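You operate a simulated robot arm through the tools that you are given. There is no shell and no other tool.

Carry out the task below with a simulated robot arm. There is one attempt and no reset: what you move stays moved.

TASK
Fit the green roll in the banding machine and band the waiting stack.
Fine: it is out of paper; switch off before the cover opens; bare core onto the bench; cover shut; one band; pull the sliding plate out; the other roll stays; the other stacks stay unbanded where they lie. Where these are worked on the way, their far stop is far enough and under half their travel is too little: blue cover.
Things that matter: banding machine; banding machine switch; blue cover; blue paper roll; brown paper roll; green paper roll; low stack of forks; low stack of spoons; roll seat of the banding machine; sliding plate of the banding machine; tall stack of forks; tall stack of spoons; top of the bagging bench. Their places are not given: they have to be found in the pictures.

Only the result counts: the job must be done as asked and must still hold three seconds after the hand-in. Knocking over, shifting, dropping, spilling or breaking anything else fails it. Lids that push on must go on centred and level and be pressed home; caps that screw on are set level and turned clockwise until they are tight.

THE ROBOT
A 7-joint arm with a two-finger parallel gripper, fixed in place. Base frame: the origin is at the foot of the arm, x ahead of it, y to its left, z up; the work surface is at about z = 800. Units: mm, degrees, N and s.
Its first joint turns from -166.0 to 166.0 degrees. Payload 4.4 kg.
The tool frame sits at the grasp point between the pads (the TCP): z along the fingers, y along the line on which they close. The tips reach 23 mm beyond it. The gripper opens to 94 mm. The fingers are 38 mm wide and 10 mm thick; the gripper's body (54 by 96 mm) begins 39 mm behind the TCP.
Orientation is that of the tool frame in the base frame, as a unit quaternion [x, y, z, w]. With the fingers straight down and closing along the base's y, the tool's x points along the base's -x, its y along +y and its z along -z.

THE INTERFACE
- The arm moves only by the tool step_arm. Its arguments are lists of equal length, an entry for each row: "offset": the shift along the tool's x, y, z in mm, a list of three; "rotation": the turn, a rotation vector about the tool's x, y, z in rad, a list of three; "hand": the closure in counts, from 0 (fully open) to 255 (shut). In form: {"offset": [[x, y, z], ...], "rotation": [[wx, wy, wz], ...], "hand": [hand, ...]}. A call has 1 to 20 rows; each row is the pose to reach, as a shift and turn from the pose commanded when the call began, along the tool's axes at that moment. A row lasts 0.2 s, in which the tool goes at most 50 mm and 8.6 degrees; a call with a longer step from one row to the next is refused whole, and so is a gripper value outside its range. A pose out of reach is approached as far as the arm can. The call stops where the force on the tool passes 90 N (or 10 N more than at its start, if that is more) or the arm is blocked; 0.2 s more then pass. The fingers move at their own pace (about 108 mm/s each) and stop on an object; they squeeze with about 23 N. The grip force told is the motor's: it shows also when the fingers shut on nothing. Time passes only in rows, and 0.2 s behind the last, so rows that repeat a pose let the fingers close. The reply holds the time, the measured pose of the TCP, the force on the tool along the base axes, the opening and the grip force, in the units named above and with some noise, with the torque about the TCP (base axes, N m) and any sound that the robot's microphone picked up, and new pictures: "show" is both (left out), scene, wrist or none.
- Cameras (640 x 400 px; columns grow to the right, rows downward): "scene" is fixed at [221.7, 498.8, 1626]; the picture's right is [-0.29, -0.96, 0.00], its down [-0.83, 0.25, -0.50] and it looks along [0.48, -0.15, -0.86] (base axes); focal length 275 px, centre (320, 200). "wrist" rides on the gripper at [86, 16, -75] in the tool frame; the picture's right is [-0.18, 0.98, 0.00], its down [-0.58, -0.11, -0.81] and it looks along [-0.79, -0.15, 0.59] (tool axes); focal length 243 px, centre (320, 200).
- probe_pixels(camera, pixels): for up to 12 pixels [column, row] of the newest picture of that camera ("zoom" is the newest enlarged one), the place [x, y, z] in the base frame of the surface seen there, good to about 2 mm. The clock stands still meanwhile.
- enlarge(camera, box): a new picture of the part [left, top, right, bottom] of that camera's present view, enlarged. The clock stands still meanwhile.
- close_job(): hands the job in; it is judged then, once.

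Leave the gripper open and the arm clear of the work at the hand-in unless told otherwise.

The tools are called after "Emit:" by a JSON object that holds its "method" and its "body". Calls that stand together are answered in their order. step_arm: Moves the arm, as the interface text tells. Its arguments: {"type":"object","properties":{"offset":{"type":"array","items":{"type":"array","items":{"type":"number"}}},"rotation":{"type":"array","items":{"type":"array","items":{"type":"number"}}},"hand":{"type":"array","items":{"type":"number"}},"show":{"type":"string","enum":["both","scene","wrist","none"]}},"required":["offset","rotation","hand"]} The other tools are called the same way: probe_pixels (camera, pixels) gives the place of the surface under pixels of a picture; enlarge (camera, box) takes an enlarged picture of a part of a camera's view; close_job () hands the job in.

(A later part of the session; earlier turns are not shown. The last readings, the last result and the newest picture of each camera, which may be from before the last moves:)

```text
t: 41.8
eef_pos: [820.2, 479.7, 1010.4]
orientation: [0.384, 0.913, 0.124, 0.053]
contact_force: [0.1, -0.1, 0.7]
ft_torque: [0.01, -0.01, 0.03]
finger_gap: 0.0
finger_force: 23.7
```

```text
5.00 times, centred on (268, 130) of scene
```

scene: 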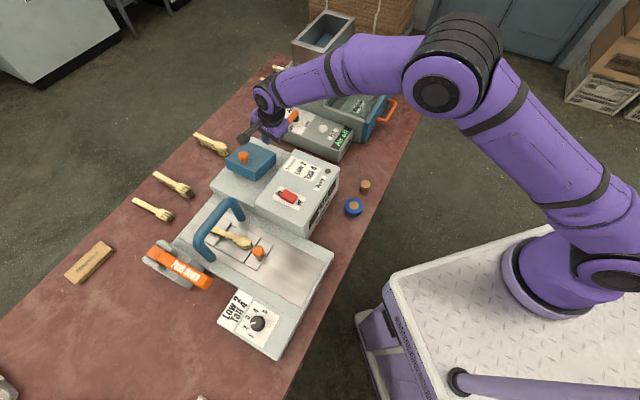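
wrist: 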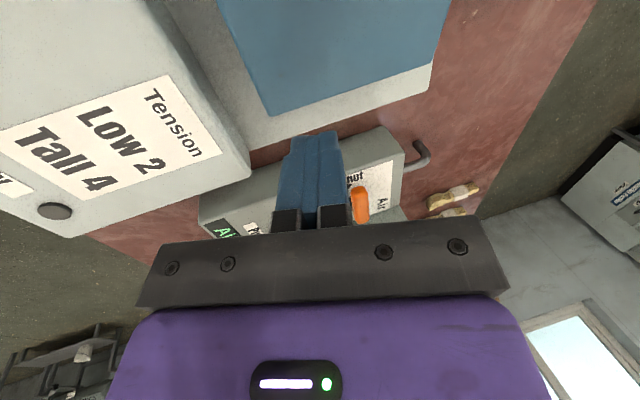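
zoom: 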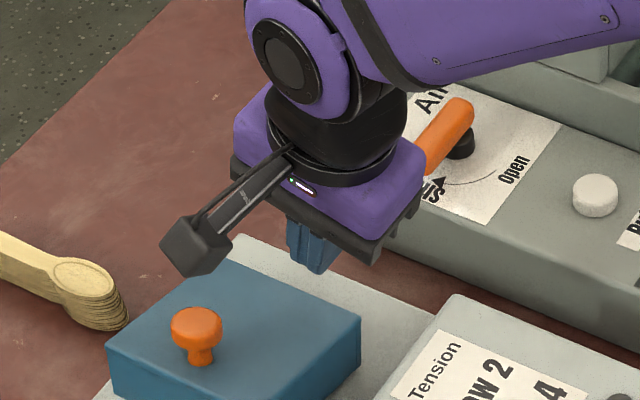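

The lid has fallen shut. I'll probe that it lies level at its old height (938).

Emit:
{"method": "probe_pixels", "body": {"camera": "zoom", "pixels": [[240, 275], [350, 320], [120, 345], [230, 390], [195, 325], [270, 330], [150, 360]]}}

Emit:
{"method": "enlarge", "body": {"camera": "scene", "box": [200, 130, 296, 200]}}

```text
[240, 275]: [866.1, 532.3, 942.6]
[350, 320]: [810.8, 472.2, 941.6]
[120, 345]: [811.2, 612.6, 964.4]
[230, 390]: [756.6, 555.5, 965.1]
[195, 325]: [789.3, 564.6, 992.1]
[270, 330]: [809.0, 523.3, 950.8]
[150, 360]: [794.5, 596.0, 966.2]
```

```text
5.71 times, centred on (248, 165) of scene
```

zoom: 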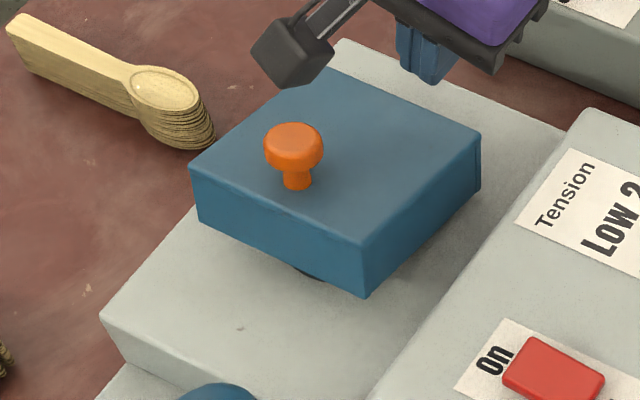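

The free edge is still ~27 mm high — maybe still settling. I'll rise with the hand and let time pass, then look again.

Emit:
{"method": "step_arm", "body": {"offset": [[0, 10, -40], [0, 20, -80], [0, 20, -80], [0, 20, -80], [0, 20, -80]], "rotation": [[0, 0, 0], [0.065, 0, 0], [0.13, 0, 0], [0.195, 0, 0], [0.26, 0, 0]], "hand": [255, 255, 255, 255, 255]}}

Emit:
{"method": "enlarge", "body": {"camera": "scene", "box": [200, 130, 296, 200]}}

Emit:
{"method": "probe_pixels", "body": {"camera": "zoom", "pixels": [[330, 80], [470, 140], [200, 180], [350, 250], [290, 145], [250, 160], [380, 130]]}}

```text
t: 43.0
eef_pos: [819.0, 476.4, 1092.2]
orientation: [0.387, 0.922, 0.004, 0.002]
contact_force: [-0.2, -1.0, 0.3]
ft_torque: [0.01, 0.0, 0.01]
finger_gap: 0.0
finger_force: 23.4
```

scene: 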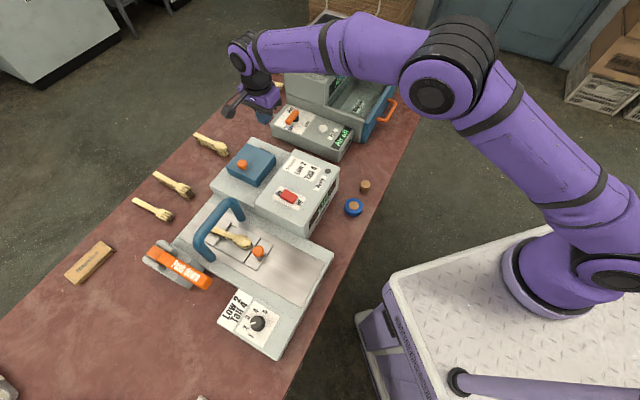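
wrist: 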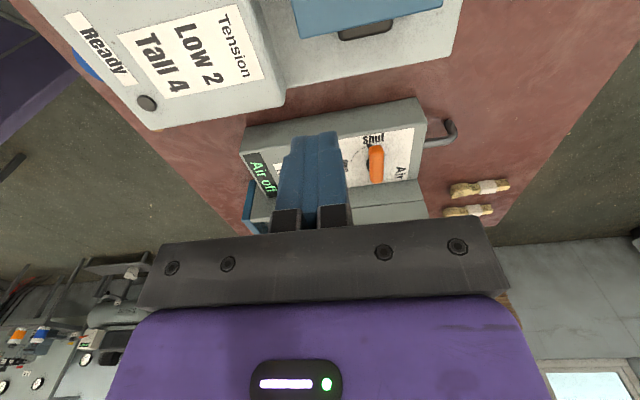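

```text
5.71 times, centred on (248, 165) of scene
```

zoom: 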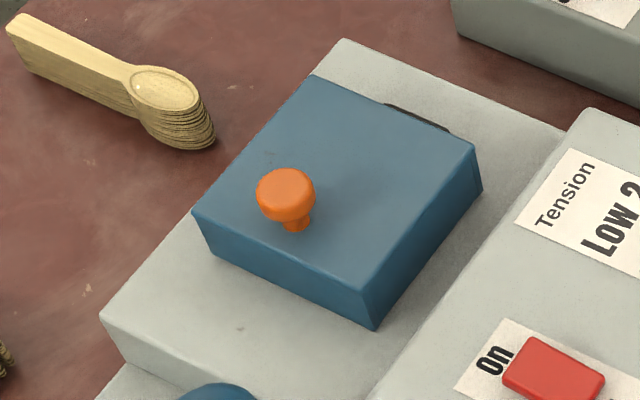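

```text
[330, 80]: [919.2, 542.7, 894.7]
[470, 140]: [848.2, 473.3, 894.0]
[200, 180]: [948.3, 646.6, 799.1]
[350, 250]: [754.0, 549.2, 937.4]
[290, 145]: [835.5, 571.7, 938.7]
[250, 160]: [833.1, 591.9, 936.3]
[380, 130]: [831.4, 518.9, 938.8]
```

The cover is shut, level at 937–938. Now to switch on: I'll hover over the On end of the rocker at about (657,478).

Emit:
{"method": "step_arm", "body": {"offset": [[22.8, -23, 10], [45.5, -46.1, 20], [68.3, -69.2, 30], [91, -92.2, 40], [113.8, -115.3, 52], [113.8, -115.3, 52]], "rotation": [[0, 0, 0], [0, 0, 0], [0, 0, 0], [0, 0, 0], [0, 0, 0], [0, 0, 0]], "hand": [255, 255, 255, 255, 255, 255], "show": "wrist"}}

Emit:
{"method": "enlarge", "body": {"camera": "wrist", "box": [240, 0, 400, 120]}}

```text
t: 44.4
eef_pos: [660.1, 477.1, 1040.7]
orientation: [0.387, 0.922, 0.004, 0.002]
contact_force: [-0.6, 0.2, -0.5]
ft_torque: [0.01, 0.0, -0.01]
finger_gap: 0.0
finger_force: 22.4
```

wrist: 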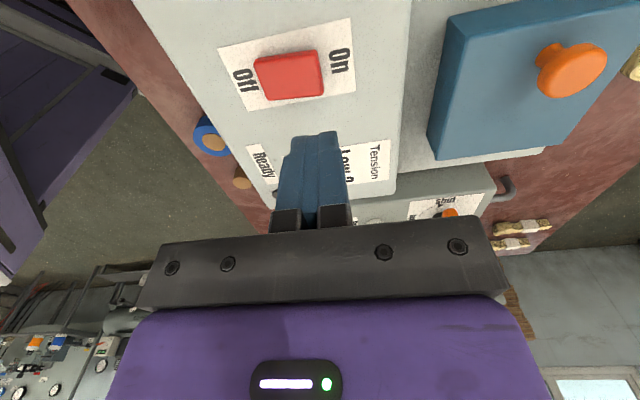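

```text
3.33 times, centred on (320, 60) of wrist
```

zoom: 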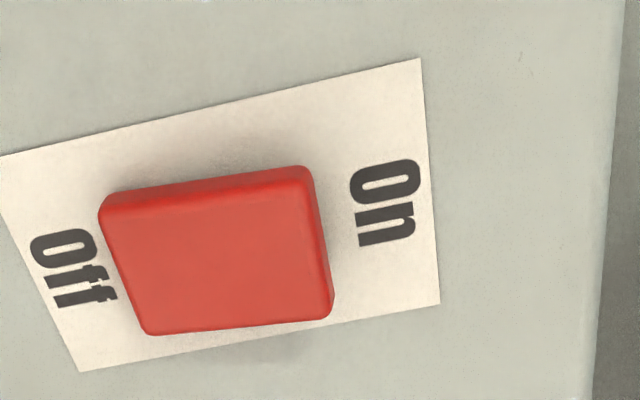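

Emit:
{"method": "probe_pixels", "body": {"camera": "zoom", "pixels": [[305, 195], [320, 300], [290, 245], [210, 260], [140, 270], [125, 220], [160, 325]]}}

```text
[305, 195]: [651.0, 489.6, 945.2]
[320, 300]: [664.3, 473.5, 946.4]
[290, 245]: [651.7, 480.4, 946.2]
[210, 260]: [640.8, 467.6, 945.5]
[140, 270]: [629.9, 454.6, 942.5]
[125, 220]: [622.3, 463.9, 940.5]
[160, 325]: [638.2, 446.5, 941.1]
```

The On end's edge is at (658,481). I'll shift a few mm and press down there just as before.

Emit:
{"method": "step_arm", "body": {"offset": [[3, -1, 35], [3, -1, 65], [3, -1, 70], [3, -1, 73], [3, -1, 76], [3, -1, 79], [3, -1, 79]], "rotation": [[0, 0, 0], [0, 0, 0], [0, 0, 0], [0, 0, 0], [0, 0, 0], [0, 0, 0], [0, 0, 0]], "hand": [255, 255, 255, 255, 255, 255, 255], "show": "none"}}

Emit:
{"method": "step_arm", "body": {"offset": [[0, 0, -30], [0, 0, -76], [0, 0, -76]], "rotation": [[0, 0, 0], [0, 0, 0], [0, 0, 0]], "hand": [255, 255, 255]}}

Emit:
{"method": "enlarge", "body": {"camera": "scene", "box": [270, 150, 366, 230]}}

```text
t: 46.0
eef_pos: [657.8, 481.4, 964.5]
orientation: [0.387, 0.922, 0.008, 0.003]
contact_force: [-0.4, -3.5, 64.3]
ft_torque: [-0.57, 0.35, -0.01]
finger_gap: 0.0
finger_force: 23.0
```

```text
t: 46.8
eef_pos: [658.1, 482.1, 1037.6]
orientation: [0.388, 0.922, 0.003, 0.002]
contact_force: [0.3, -1.1, -0.5]
ft_torque: [0.0, -0.01, -0.01]
finger_gap: 0.0
finger_force: 23.0
```

scene: 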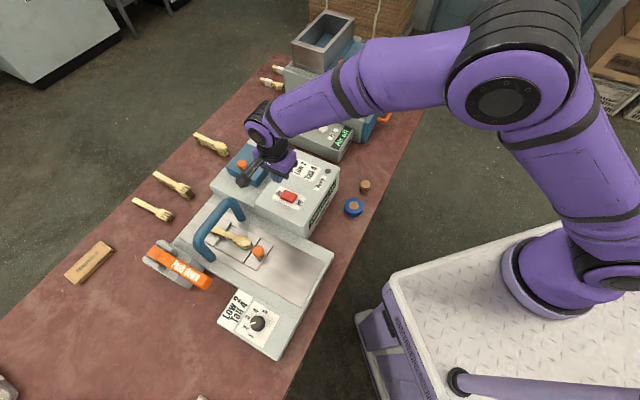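
wrist: 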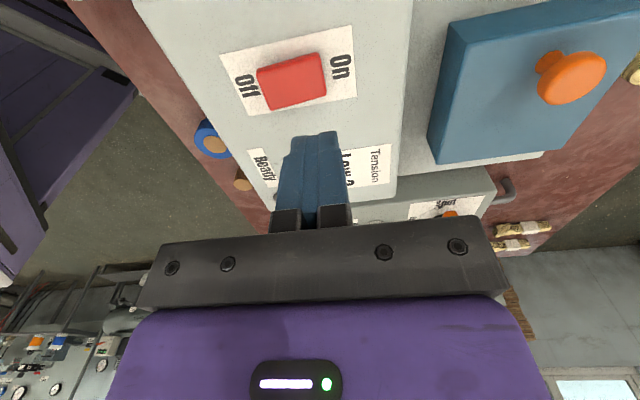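

```text
5.00 times, centred on (318, 190) of scene
```

zoom: 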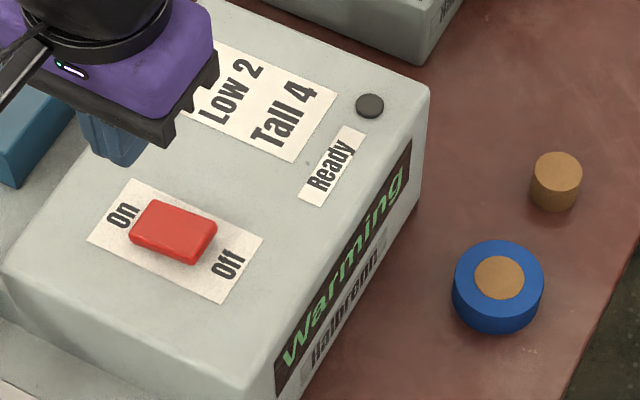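

The display reads "Warming". While it warms up I'll move above the end of the orange lever, high over the arch, and recheck the dial in the scene view.

Emit:
{"method": "step_arm", "body": {"offset": [[0, 0, -40], [44, 2, -50], [88, 4, -50], [132, 7, -50], [176, 9, -50], [220, 11, -50], [264, 13, -50], [308, 15, -50], [308, 15, -50]], "rotation": [[0, 0, 0], [0, 0, 0], [0, 0, 0], [0, 0, 0], [0, 0, 0], [0, 0, 0], [0, 0, 0], [0, 0, 0], [0, 0, 0]], "hand": [255, 255, 255, 255, 255, 255, 255, 255, 255]}}

Emit:
{"method": "enlarge", "body": {"camera": "scene", "box": [270, 150, 366, 230]}}

Emit:
{"method": "enlarge", "body": {"camera": "scene", "box": [214, 290, 294, 340]}}

```text
t: 48.8
eef_pos: [453.7, 710.5, 1082.1]
orientation: [0.388, 0.922, 0.004, 0.002]
contact_force: [0.2, 0.1, -0.3]
ft_torque: [-0.03, -0.03, 0.0]
finger_gap: 0.0
finger_force: 22.9
```

scene: 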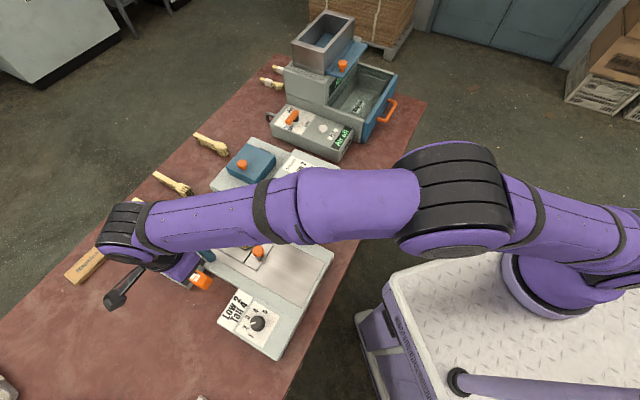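
wrist: 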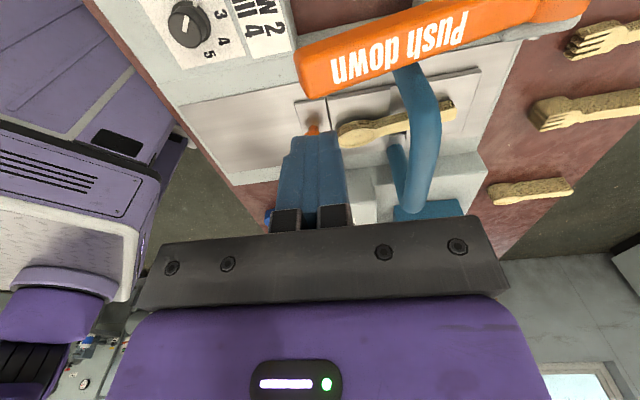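

```text
5.00 times, centred on (318, 190) of scene
```

zoom: 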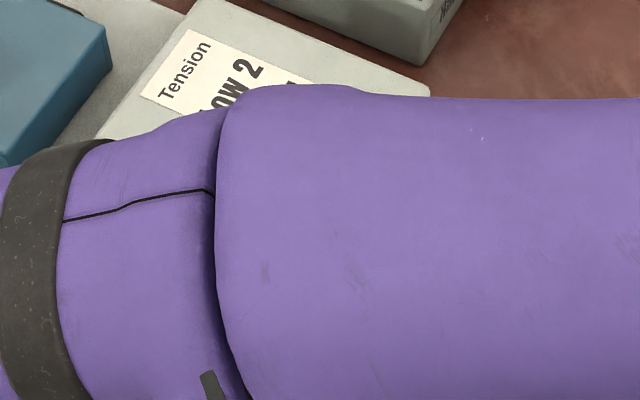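

```text
8.00 times, centred on (254, 315) of scene
```

zoom: 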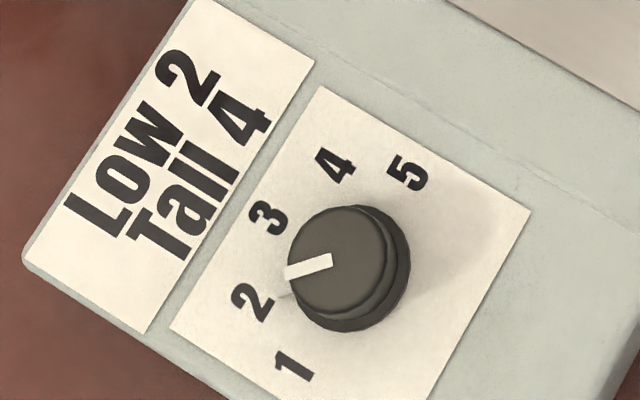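

The arm hides the lamp from the scene camera, but the wrist view shows the dial from another side; I'll enlarge it to verify the pointer.

Emit:
{"method": "enlarge", "body": {"camera": "wrist", "box": [140, 0, 268, 80]}}

Emit:
{"method": "probe_pixels", "body": {"camera": "zoom", "pixels": [[200, 100], [230, 60], [220, 110], [240, 130], [405, 75], [410, 205], [340, 270], [300, 60], [250, 30], [215, 85]]}}

Emit:
{"method": "probe_pixels", "body": {"camera": "wrist", "pixels": [[320, 50], [310, 75], [400, 40], [330, 65], [560, 5], [304, 60], [480, 20], [440, 60]]}}

```text
5.00 times, centred on (204, 40) of wrist
```

zoom: 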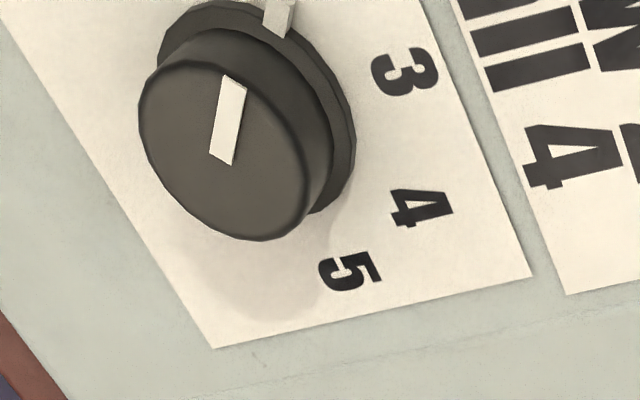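

```text
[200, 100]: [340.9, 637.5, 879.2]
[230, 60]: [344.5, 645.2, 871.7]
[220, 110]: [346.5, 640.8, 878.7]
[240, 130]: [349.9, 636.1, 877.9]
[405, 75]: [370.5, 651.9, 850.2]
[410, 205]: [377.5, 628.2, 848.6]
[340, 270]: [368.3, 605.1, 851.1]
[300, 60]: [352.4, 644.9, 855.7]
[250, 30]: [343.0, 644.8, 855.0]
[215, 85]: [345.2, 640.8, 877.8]
```

```text
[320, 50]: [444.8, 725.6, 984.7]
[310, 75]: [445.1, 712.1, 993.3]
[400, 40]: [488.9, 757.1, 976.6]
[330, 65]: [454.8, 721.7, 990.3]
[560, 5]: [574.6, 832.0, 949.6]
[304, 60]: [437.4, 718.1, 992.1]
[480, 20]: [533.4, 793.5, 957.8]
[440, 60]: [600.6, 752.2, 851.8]
```

The dial is indeed on 2. I'll wait here 4 s (listening for a ready sound), shifting 8 mm to be centred over the lever.

Emit:
{"method": "step_arm", "body": {"offset": [[8, 0, 0], [8, 0, 0], [8, 0, 0], [8, 0, 0], [8, 0, 0], [8, 0, 0], [8, 0, 0], [8, 0, 0], [8, 0, 0], [8, 0, 0], [8, 0, 0], [8, 0, 0], [8, 0, 0], [8, 0, 0], [8, 0, 0], [8, 0, 0], [8, 0, 0], [8, 0, 0], [8, 0, 0], [8, 0, 0]], "rotation": [[0, 0, 0], [0, 0, 0], [0, 0, 0], [0, 0, 0], [0, 0, 0], [0, 0, 0], [0, 0, 0], [0, 0, 0], [0, 0, 0], [0, 0, 0], [0, 0, 0], [0, 0, 0], [0, 0, 0], [0, 0, 0], [0, 0, 0], [0, 0, 0], [0, 0, 0], [0, 0, 0], [0, 0, 0], [0, 0, 0]], "hand": [255, 255, 255, 255, 255, 255, 255, 255, 255, 255, 255, 255, 255, 255, 255, 255, 255, 255, 255, 255], "show": "wrist"}}

```text
t: 53.0
eef_pos: [447.2, 715.0, 1082.0]
orientation: [0.388, 0.922, 0.003, 0.002]
contact_force: [0.2, 0.3, -0.6]
ft_torque: [0.03, 0.0, 0.01]
finger_gap: 0.0
finger_force: 22.7
```

wrist: 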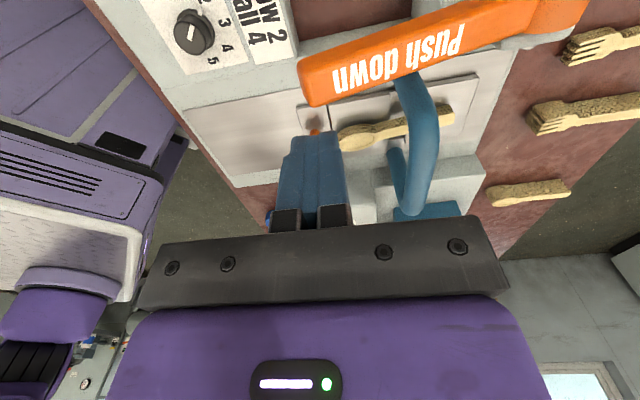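

No sound yet. I'll go back over the switch box where the lamp and display are visible to check.

Emit:
{"method": "step_arm", "body": {"offset": [[-45, -2, 0], [-90, -4, 0], [-135, -7, 0], [-180, -9, 0], [-225, -11, 0], [-270, -13, 0], [-312, -15, 0], [-312, -15, 0]], "rotation": [[0, 0, 0], [0, 0, 0], [0, 0, 0], [0, 0, 0], [0, 0, 0], [0, 0, 0], [0, 0, 0], [0, 0, 0]], "hand": [255, 255, 255, 255, 255, 255, 255, 255], "show": "scene"}}

Emit:
{"method": "enlarge", "body": {"camera": "scene", "box": [270, 150, 366, 230]}}

```text
t: 54.8
eef_pos: [653.6, 486.0, 1087.7]
orientation: [0.387, 0.922, 0.004, 0.002]
contact_force: [0.2, 0.2, -0.1]
ft_torque: [0.04, -0.04, 0.02]
finger_gap: 0.1
finger_force: 23.1
```

scene: 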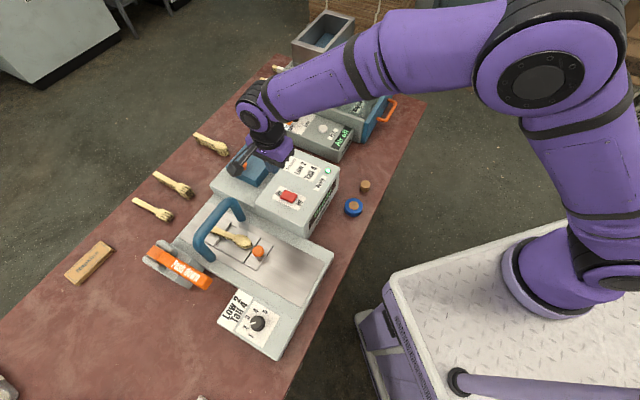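

```text
5.00 times, centred on (318, 190) of scene
```

zoom: 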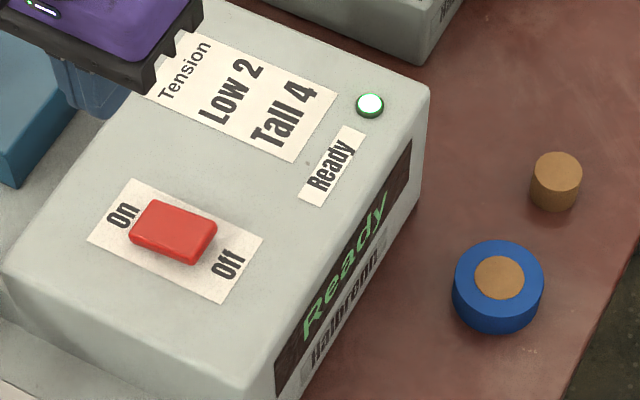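

The lamp is lit and the display reads "Ready". I'll return over the lever's end.

Emit:
{"method": "step_arm", "body": {"offset": [[45, 2, 0], [90, 4, 0], [135, 7, 0], [180, 9, 0], [225, 11, 0], [270, 13, 0], [312, 15, 0], [312, 15, 40], [312, 15, 60], [312, 15, 60]], "rotation": [[0, 0, 0], [0, 0, 0], [0, 0, 0], [0, 0, 0], [0, 0, 0], [0, 0, 0], [0, 0, 0], [0, 0, 0], [0, 0, 0], [0, 0, 0]], "hand": [255, 255, 255, 255, 255, 255, 255, 255, 255, 255]}}

Emit:
{"method": "probe_pixels", "body": {"camera": "wrist", "pixels": [[320, 90], [330, 110], [350, 80], [300, 100], [315, 140]]}}

```text
t: 57.0
eef_pos: [444.9, 718.0, 1026.3]
orientation: [0.387, 0.922, 0.004, 0.003]
contact_force: [-0.1, 0.3, 0.2]
ft_torque: [-0.02, -0.03, 0.01]
finger_gap: 0.0
finger_force: 22.9
```

scene: 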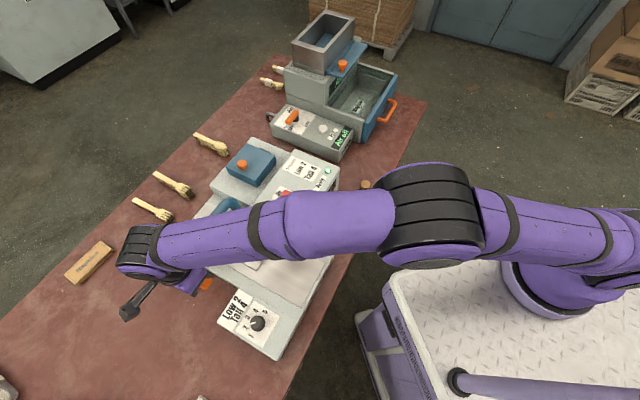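
wrist: 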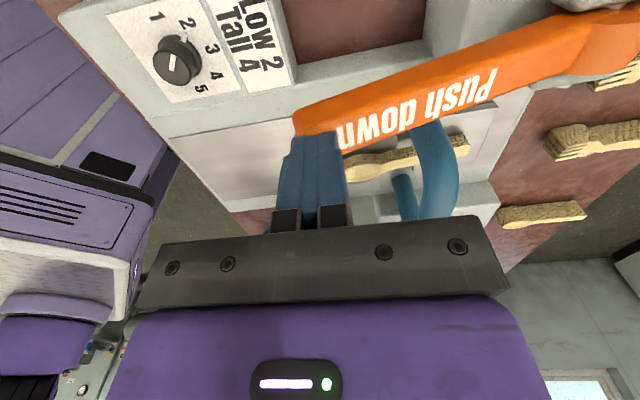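

```text
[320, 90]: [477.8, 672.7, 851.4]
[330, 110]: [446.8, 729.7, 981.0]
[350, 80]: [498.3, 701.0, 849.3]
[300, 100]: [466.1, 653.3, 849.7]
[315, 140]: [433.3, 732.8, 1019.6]
```

Above the lever, with dial again seen pointing at 2. I'll shift 8 mm inward and push straight down in even steps until the stop.

Emit:
{"method": "step_arm", "body": {"offset": [[0, 8, 8], [0, 8, 16], [0, 8, 24], [0, 8, 32], [0, 8, 40], [0, 8, 48], [0, 8, 56], [0, 8, 64], [0, 8, 72], [0, 8, 80]], "rotation": [[0, 0, 0], [0, 0, 0], [0, 0, 0], [0, 0, 0], [0, 0, 0], [0, 0, 0], [0, 0, 0], [0, 0, 0], [0, 0, 0], [0, 0, 0]], "hand": [255, 255, 255, 255, 255, 255, 255, 255, 255, 255]}}

```text
t: 58.9
eef_pos: [454.0, 725.5, 972.8]
orientation: [0.388, 0.922, 0.011, 0.003]
contact_force: [-4.1, -16.3, 30.7]
ft_torque: [-0.77, 0.09, -0.01]
finger_gap: 0.1
finger_force: 23.2
stopped in row 9: the force on the tool passed its limit at 99 N (the readings are from after the stop); the commanded pose is now the measured one
```

scene: 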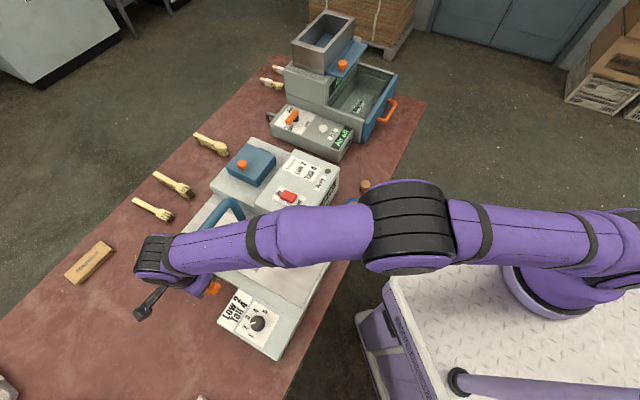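
wrist: 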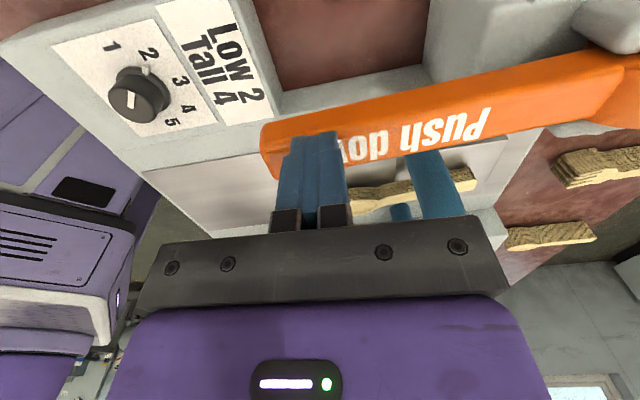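

The lever stopped with 99 N at tip z ≈ 950. I'll look at the lamp and at the stack.

Emit:
{"method": "enlarge", "body": {"camera": "scene", "box": [270, 140, 366, 220]}}

Emit:
{"method": "enlarge", "body": {"camera": "wrist", "box": [240, 40, 500, 220]}}

Emit:
{"method": "probe_pixels", "body": {"camera": "wrist", "pixels": [[290, 140], [265, 150], [370, 115], [450, 95], [580, 75]]}}

```text
5.00 times, centred on (318, 180) of scene
```

zoom: 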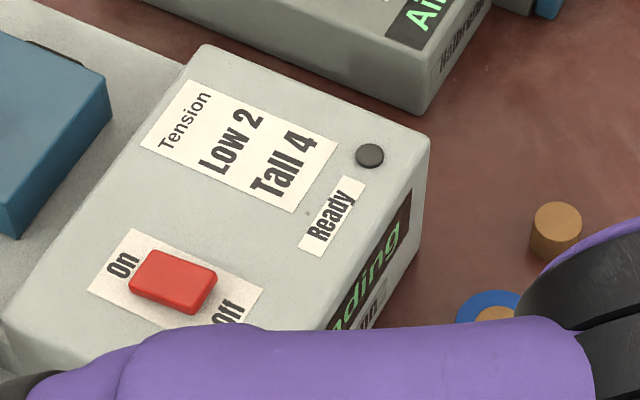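

```text
2.22 times, centred on (370, 130) of wrist
```

zoom: 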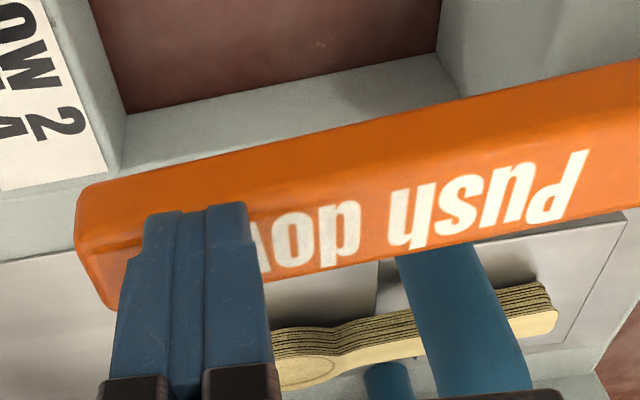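

```text
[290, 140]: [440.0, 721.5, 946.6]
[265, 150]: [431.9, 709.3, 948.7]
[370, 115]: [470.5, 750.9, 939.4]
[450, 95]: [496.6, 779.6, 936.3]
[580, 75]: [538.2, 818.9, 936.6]
```

The display shows "…nding" — banding is in progress. I'll hold still a moment and look again.

Emit:
{"method": "step_arm", "body": {"offset": [[0, 0, 0], [0, 0, 0], [0, 0, 0]], "rotation": [[0, 0, 0], [0, 0, 0], [0, 0, 0]], "hand": [255, 255, 255]}}

Emit:
{"method": "enlarge", "body": {"camera": "scene", "box": [270, 140, 366, 220]}}

Emit:
{"method": "enlarge", "body": {"camera": "wrist", "box": [240, 40, 500, 220]}}

```text
t: 59.7
eef_pos: [455.3, 725.0, 972.1]
orientation: [0.387, 0.922, 0.012, 0.003]
contact_force: [0.0, -7.6, 48.0]
ft_torque: [-0.75, -0.01, 0.05]
finger_gap: 0.0
finger_force: 23.1
```

scene: 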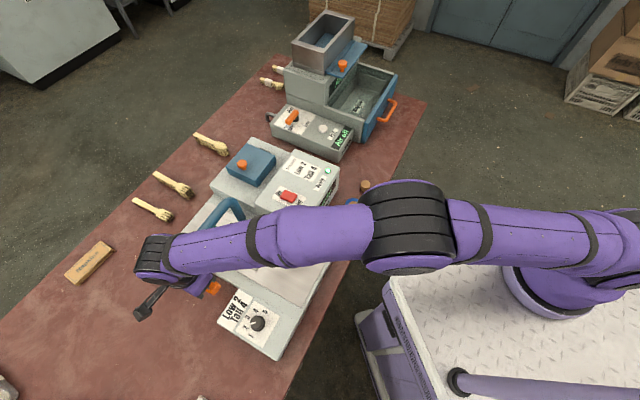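
wrist: 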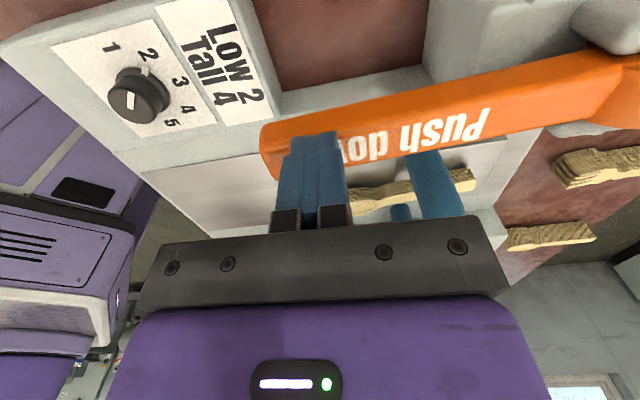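

```text
5.00 times, centred on (318, 180) of scene
```

zoom: 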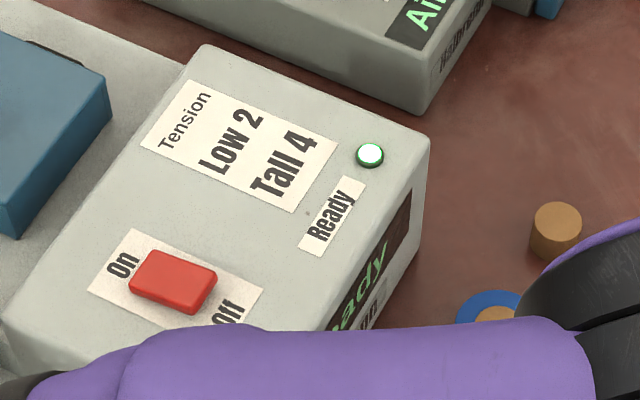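

```text
2.22 times, centred on (370, 130) of wrist
```

zoom: 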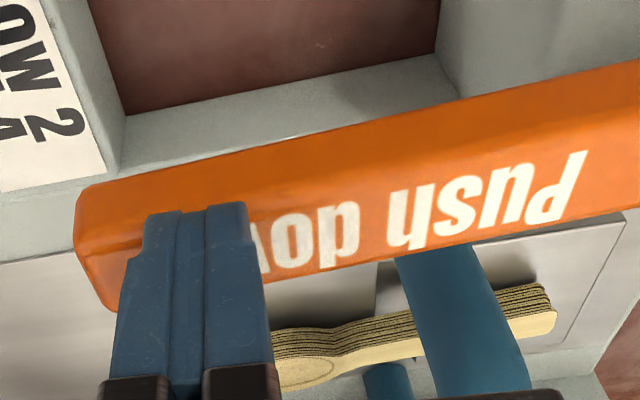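

Ready again: the cycle is complete. I'll let the lever up smoothly and rise clear.

Emit:
{"method": "step_arm", "body": {"offset": [[0, 0, -10], [0, 0, -25], [0, 0, -45], [0, 0, -80], [0, 0, -120], [0, 0, -120]], "rotation": [[0, 0, 0], [0, 0, 0], [0, 0, 0], [0, 0, 0], [0, 0, 0], [0, 0, 0]], "hand": [255, 255, 255, 255, 255, 255]}}

Emit:
{"method": "enlarge", "body": {"camera": "wrist", "box": [280, 0, 520, 160]}}

```text
t: 61.1
eef_pos: [450.8, 725.9, 1091.3]
orientation: [0.388, 0.922, 0.009, 0.002]
contact_force: [-0.9, 0.0, -0.5]
ft_torque: [-0.01, -0.01, 0.0]
finger_gap: 0.0
finger_force: 22.9
```

scene: 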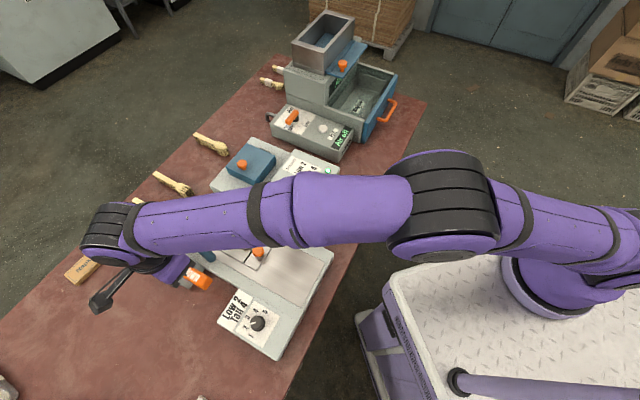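
wrist: 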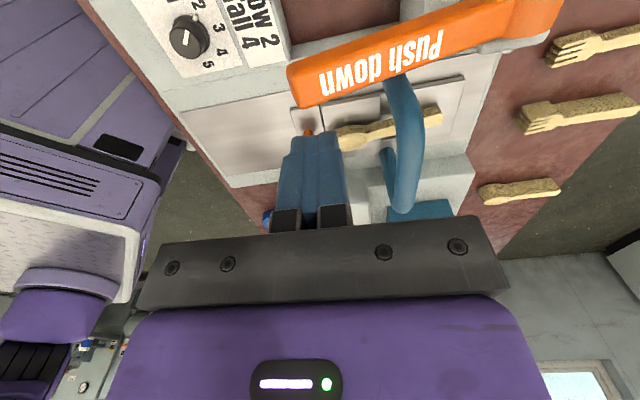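

```text
2.50 times, centred on (400, 80) of wrist
```

zoom: 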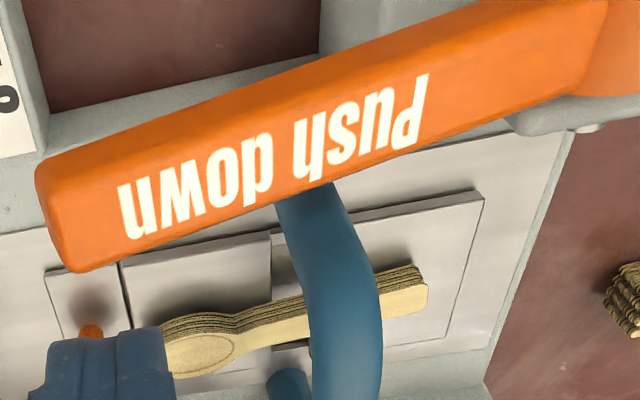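

The lever is back up. Next I'll move over the plate knob at (523,587) and turn the hand 90° so that it closes across the slide direction, clear of the spoons.

Emit:
{"method": "step_arm", "body": {"offset": [[-12.4, -3.8, 0], [-24.8, -7.5, 0], [-37.2, -11.3, 0], [-49.6, -15.1, 0], [-62, -18.8, 0], [-74.5, -22.6, 0], [-86.9, -26.4, 0], [-99.3, -30.1, 0], [-111.7, -33.9, 0], [-124.1, -37.7, 0], [-136.5, -41.4, 0], [-148.9, -45.2, 0], [-148.9, -45.2, 30], [-148.9, -45.2, 60]], "rotation": [[0, 0, -0.131], [0, 0, -0.262], [0, 0, -0.393], [0, 0, -0.524], [0, 0, -0.654], [0, 0, -0.785], [0, 0, -0.916], [0, 0, -1.047], [0, 0, -1.178], [0, 0, -1.309], [0, 0, -1.44], [0, 0, -1.571], [0, 0, -1.571], [0, 0, -1.571]], "hand": [255, 255, 255, 255, 255, 255, 255, 255, 200, 150, 80, 80, 80, 80]}}

Emit:
{"method": "enlarge", "body": {"camera": "wrist", "box": [220, 0, 420, 140]}}

```text
t: 64.1
eef_pos: [523.3, 587.1, 1027.4]
orientation: [-0.378, 0.926, 0.005, 0.008]
contact_force: [-0.9, 0.3, 0.8]
ft_torque: [0.01, -0.02, -0.02]
finger_gap: 64.4
finger_force: 0.1
```

scene: 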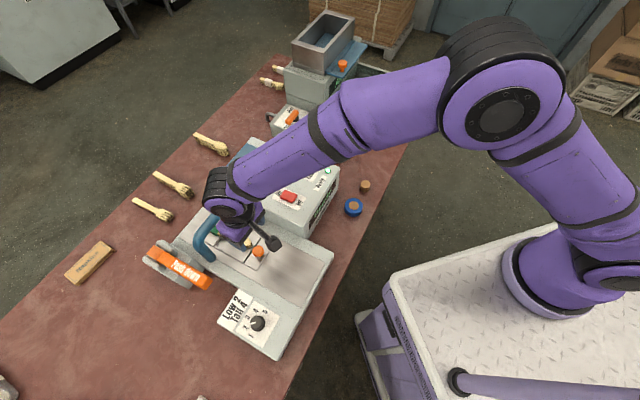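
wrist: 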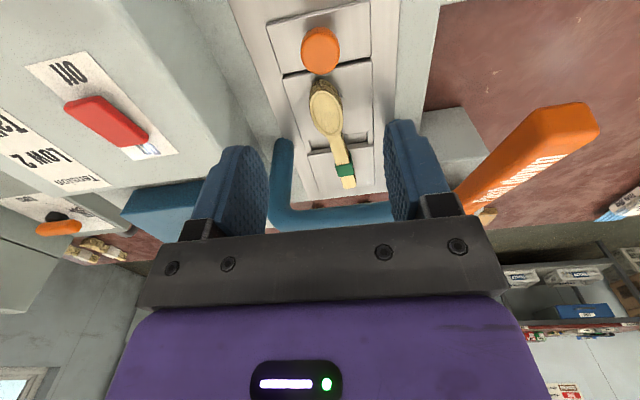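

```text
2.86 times, centred on (320, 70) of wrist
```

zoom: 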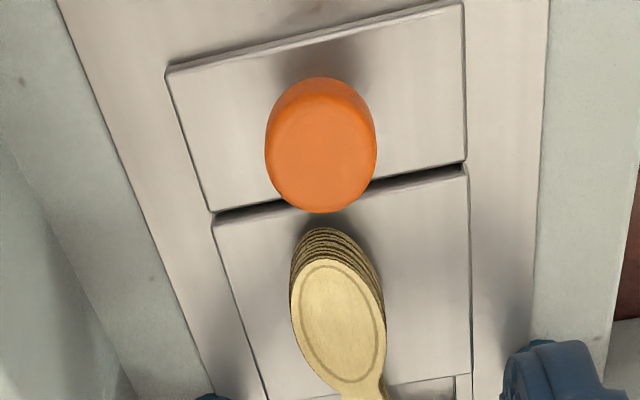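

A green band now sits around the handle of the stack. I'll probe the knob for the grasp.

Emit:
{"method": "probe_pixels", "body": {"camera": "zoom", "pixels": [[322, 150], [272, 150], [372, 150], [322, 110], [322, 205], [322, 85], [340, 240], [335, 290], [250, 90], [300, 220], [430, 180], [190, 250]]}}

```text
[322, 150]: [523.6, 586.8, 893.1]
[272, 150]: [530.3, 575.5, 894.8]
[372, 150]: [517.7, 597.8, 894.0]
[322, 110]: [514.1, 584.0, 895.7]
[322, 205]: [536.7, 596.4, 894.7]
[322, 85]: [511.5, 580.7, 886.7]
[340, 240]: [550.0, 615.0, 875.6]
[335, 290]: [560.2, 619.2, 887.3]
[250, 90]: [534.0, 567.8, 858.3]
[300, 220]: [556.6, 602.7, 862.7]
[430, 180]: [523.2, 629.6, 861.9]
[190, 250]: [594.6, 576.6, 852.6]
```

Knob centre (524,588), top 894, stack end 37 mm behind it. I'll go down to TCP z ≈ 888 and close on it.

Emit:
{"method": "step_arm", "body": {"offset": [[-0.9, 0, 45], [-0.9, 0, 90], [-0.9, 0, 125], [-0.9, 0, 135], [-0.9, 0, 139], [-0.9, 0, 139], [-0.9, 0, 139], [-0.9, 0, 139]], "rotation": [[0, 0, 0], [0, 0, 0], [0, 0, 0], [0, 0, 0], [0, 0, 0], [0, 0, 0], [0, 0, 0], [0, 0, 0]], "hand": [80, 80, 80, 80, 80, 255, 255, 255]}}

```text
t: 65.9
eef_pos: [526.3, 590.0, 888.6]
orientation: [-0.378, 0.926, 0.005, 0.007]
contact_force: [-7.8, 5.4, -6.8]
ft_torque: [0.81, -0.58, 0.04]
finger_gap: 31.4
finger_force: 45.0
```

scene: 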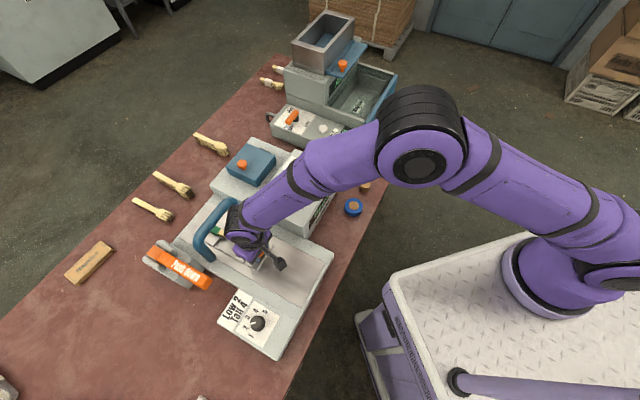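
wrist: 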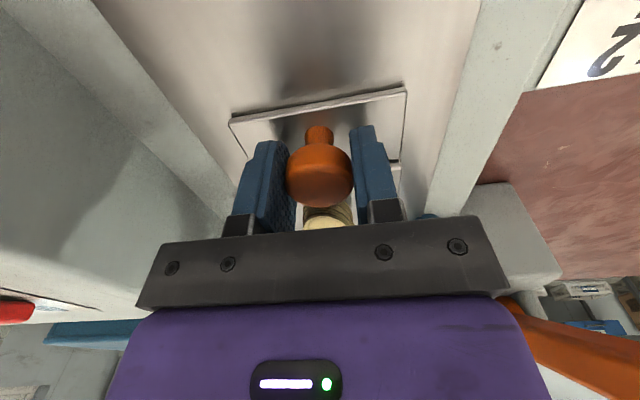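

Knob held. I'll pull slowly along the slide direction, 50 mm first, and look at the plate and the stack.

Emit:
{"method": "step_arm", "body": {"offset": [[3, 0, 0], [7, 0, 0], [12, -0.1, 0], [18, -0.2, 0], [24, -0.2, 0], [30, -0.3, 0], [36, -0.4, 0], [42, -0.4, 0], [47, -0.5, 0], [50, -0.5, 0]], "rotation": [[0, 0, 0], [0, 0, 0], [0, 0, 0], [0, 0, 0], [0, 0, 0], [0, 0, 0], [0, 0, 0], [0, 0, 0], [0, 0, 0], [0, 0, 0]], "hand": [255, 255, 255, 255, 255, 255, 255, 255, 255, 255]}}

Emit:
{"method": "enlarge", "body": {"camera": "scene", "box": [180, 190, 340, 300]}}

```text
t: 68.1
eef_pos: [491.8, 555.2, 889.7]
orientation: [-0.379, 0.925, 0.006, 0.009]
contact_force: [-20.8, 22.4, 13.0]
ft_torque: [-0.02, 0.43, 0.02]
finger_gap: 31.7
finger_force: 45.1
```

scene: 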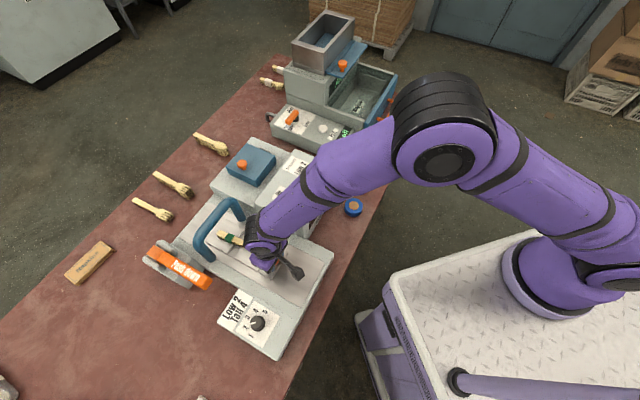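
wrist: 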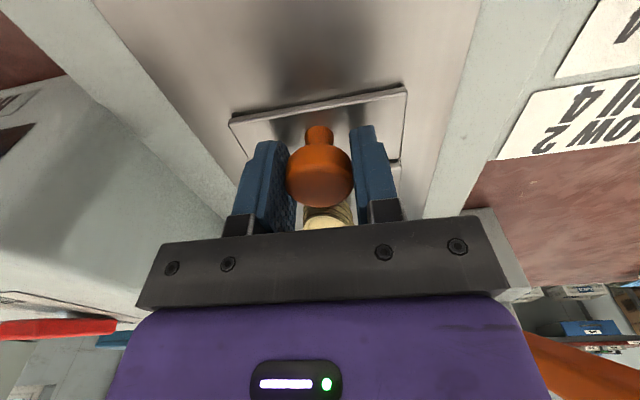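

```text
3.64 times, centred on (260, 245) of scene
```

zoom: 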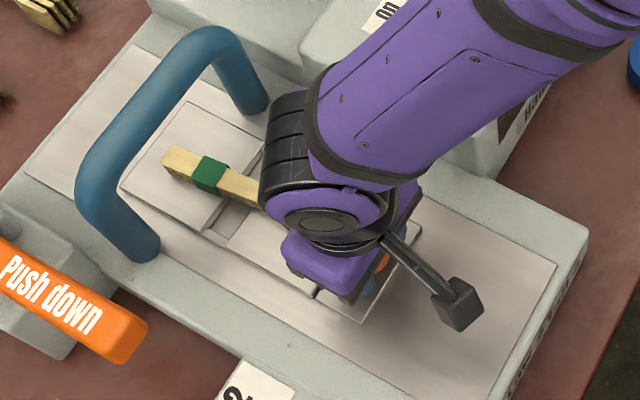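

The whole plate with the banded stack slides along. There's ~30 N side force, so I'll shift 2.5 mm to that side and continue pulling.

Emit:
{"method": "step_arm", "body": {"offset": [[2, 1.5, 0], [7, 2.5, 0], [13, 2.5, 0], [19, 2.5, 0], [25, 2.6, 0], [31, 2.6, 0], [37, 2.7, 0], [43, 2.7, 0], [49, 2.8, 0], [54, 2.8, 0]], "rotation": [[0, 0, 0], [0, 0, 0], [0, 0, 0], [0, 0, 0], [0, 0, 0], [0, 0, 0], [0, 0, 0], [0, 0, 0], [0, 0, 0], [0, 0, 0]], "hand": [255, 255, 255, 255, 255, 255, 255, 255, 255, 255]}}

Emit:
{"method": "enlarge", "body": {"camera": "scene", "box": [180, 190, 340, 300]}}

```text
t: 70.3
eef_pos: [453.6, 516.1, 886.6]
orientation: [-0.378, 0.926, 0.004, 0.007]
contact_force: [10.2, -9.7, 29.4]
ft_torque: [-0.21, 0.07, 0.03]
finger_gap: 31.4
finger_force: 45.1
```

scene: 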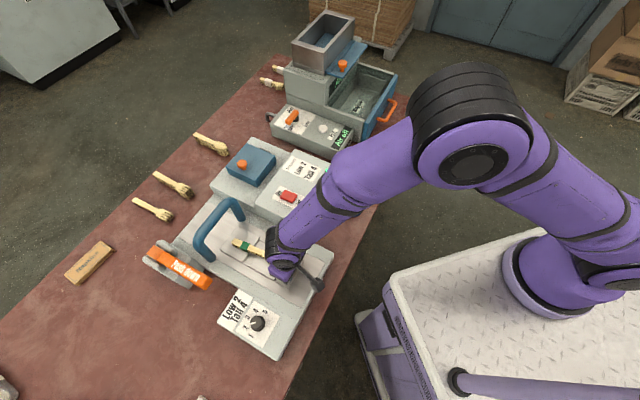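
wrist: 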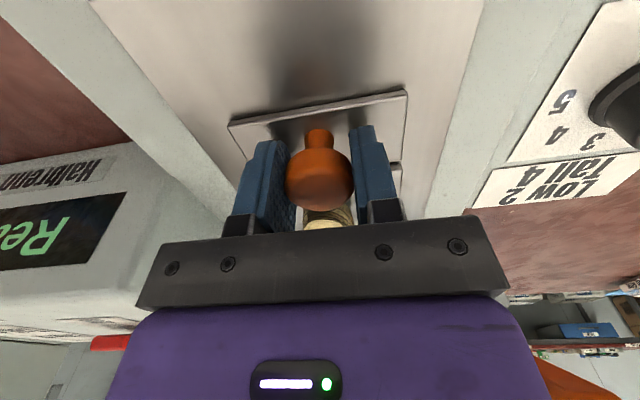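

```text
3.64 times, centred on (260, 245) of scene
```

zoom: 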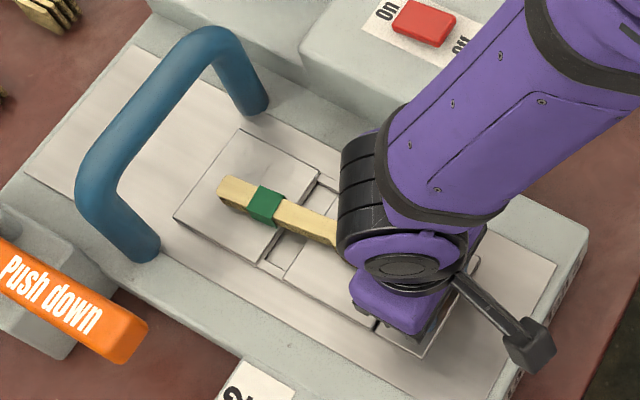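

Now past the arch. I'll trim 1 mm sideways and up, and continue pulling toward the stop.

Emit:
{"method": "step_arm", "body": {"offset": [[3, -1, -1], [8, -1, -1], [14, -1, -1], [20, -1, -1], [26, -1, -1], [32, -1, -1], [38, -1, -1], [44, -1, -1], [50, -1, -1], [56, -1, -1], [62, -1, -1]], "rotation": [[0, 0, 0], [0, 0, 0], [0, 0, 0], [0, 0, 0], [0, 0, 0], [0, 0, 0], [0, 0, 0], [0, 0, 0], [0, 0, 0], [0, 0, 0], [0, 0, 0]], "hand": [255, 255, 255, 255, 255, 255, 255, 255, 255, 255, 255]}}

Emit:
{"method": "enlarge", "body": {"camera": "scene", "box": [180, 190, 340, 300]}}

```text
t: 72.7
eef_pos: [412.6, 476.1, 887.4]
orientation: [-0.377, 0.926, 0.007, 0.01]
contact_force: [33.8, 6.0, -10.5]
ft_torque: [0.16, -0.25, 0.11]
finger_gap: 31.5
finger_force: 45.3
```

scene: 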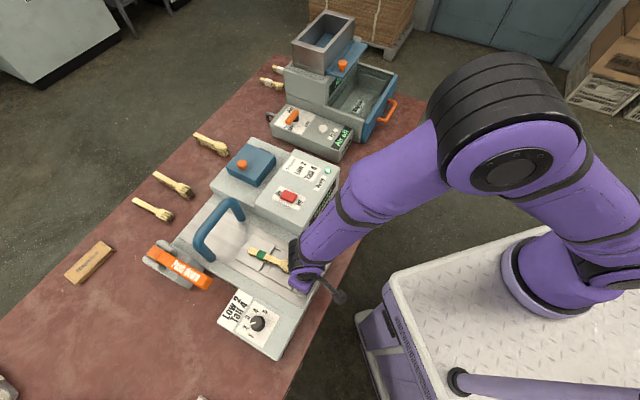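
wrist: 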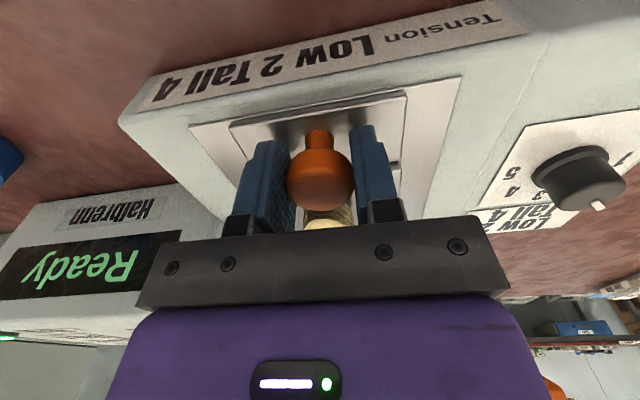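

```text
3.64 times, centred on (260, 245) of scene
```

zoom: 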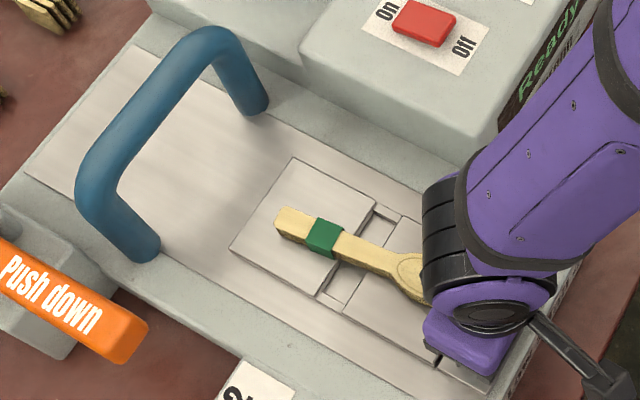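

Resistance of ~28 N along the slide appears: probably the far stop. I'll pull a few mm more to confirm.

Emit:
{"method": "step_arm", "body": {"offset": [[2, 0.5, 0], [4, 0.5, 0], [6, 0.5, 0]], "rotation": [[0, 0, 0], [0, 0, 0], [0, 0, 0]], "hand": [255, 255, 255], "show": "wrist"}}

```text
t: 73.5
eef_pos: [407.6, 470.2, 887.2]
orientation: [-0.378, 0.926, 0.005, 0.009]
contact_force: [41.4, 3.1, 2.5]
ft_torque: [0.02, -0.24, -0.07]
finger_gap: 31.5
finger_force: 44.6
```

wrist: 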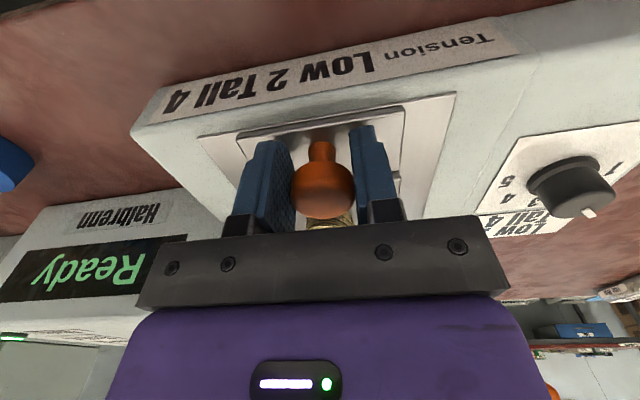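

The knob now slips in the pads while the plate stays: far stop reached. I'll ease back, open, and rise straight up.

Emit:
{"method": "step_arm", "body": {"offset": [[-2, 0, 0], [-4, 0, 0], [-4, 0, 0], [-4, 0, 0], [-4, 0, -30], [-4, 0, -75], [-4, 0, -120], [-4, 0, -165]], "rotation": [[0, 0, 0], [0, 0, 0], [0, 0, 0], [0, 0, 0], [0, 0, 0], [0, 0, 0], [0, 0, 0], [0, 0, 0]], "hand": [255, 255, 80, 80, 80, 80, 80, 80]}}

Emit:
{"method": "enlarge", "body": {"camera": "wrist", "box": [160, 0, 480, 200]}}

```text
t: 75.3
eef_pos: [402.8, 470.1, 1050.9]
orientation: [-0.379, 0.926, 0.004, 0.007]
contact_force: [0.3, -0.5, -1.0]
ft_torque: [-0.03, 0.03, -0.02]
finger_gap: 64.6
finger_force: 0.0
```

scene: 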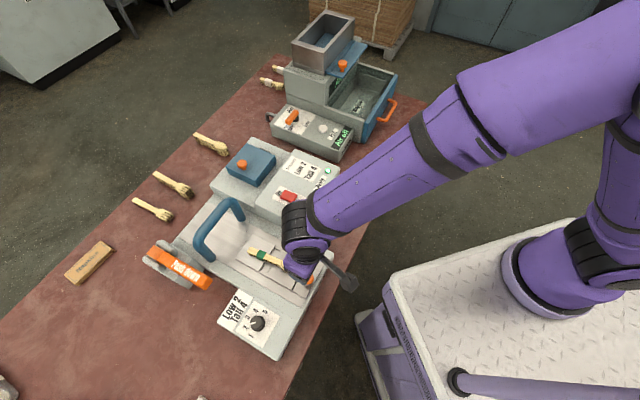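
wrist: 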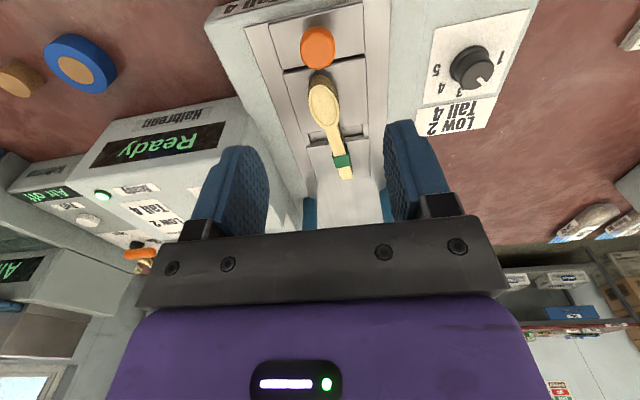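

```text
2.00 times, centred on (320, 100) of wrist
```

zoom: 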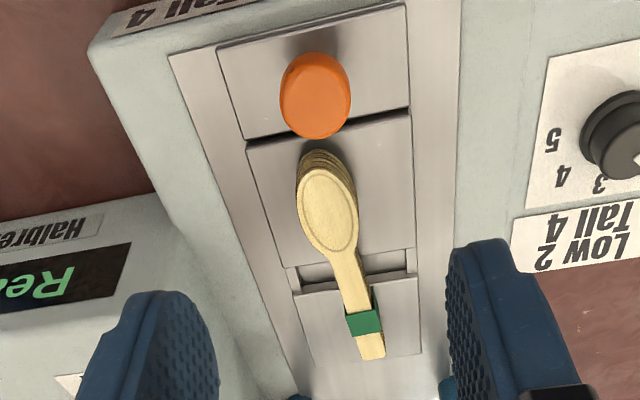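

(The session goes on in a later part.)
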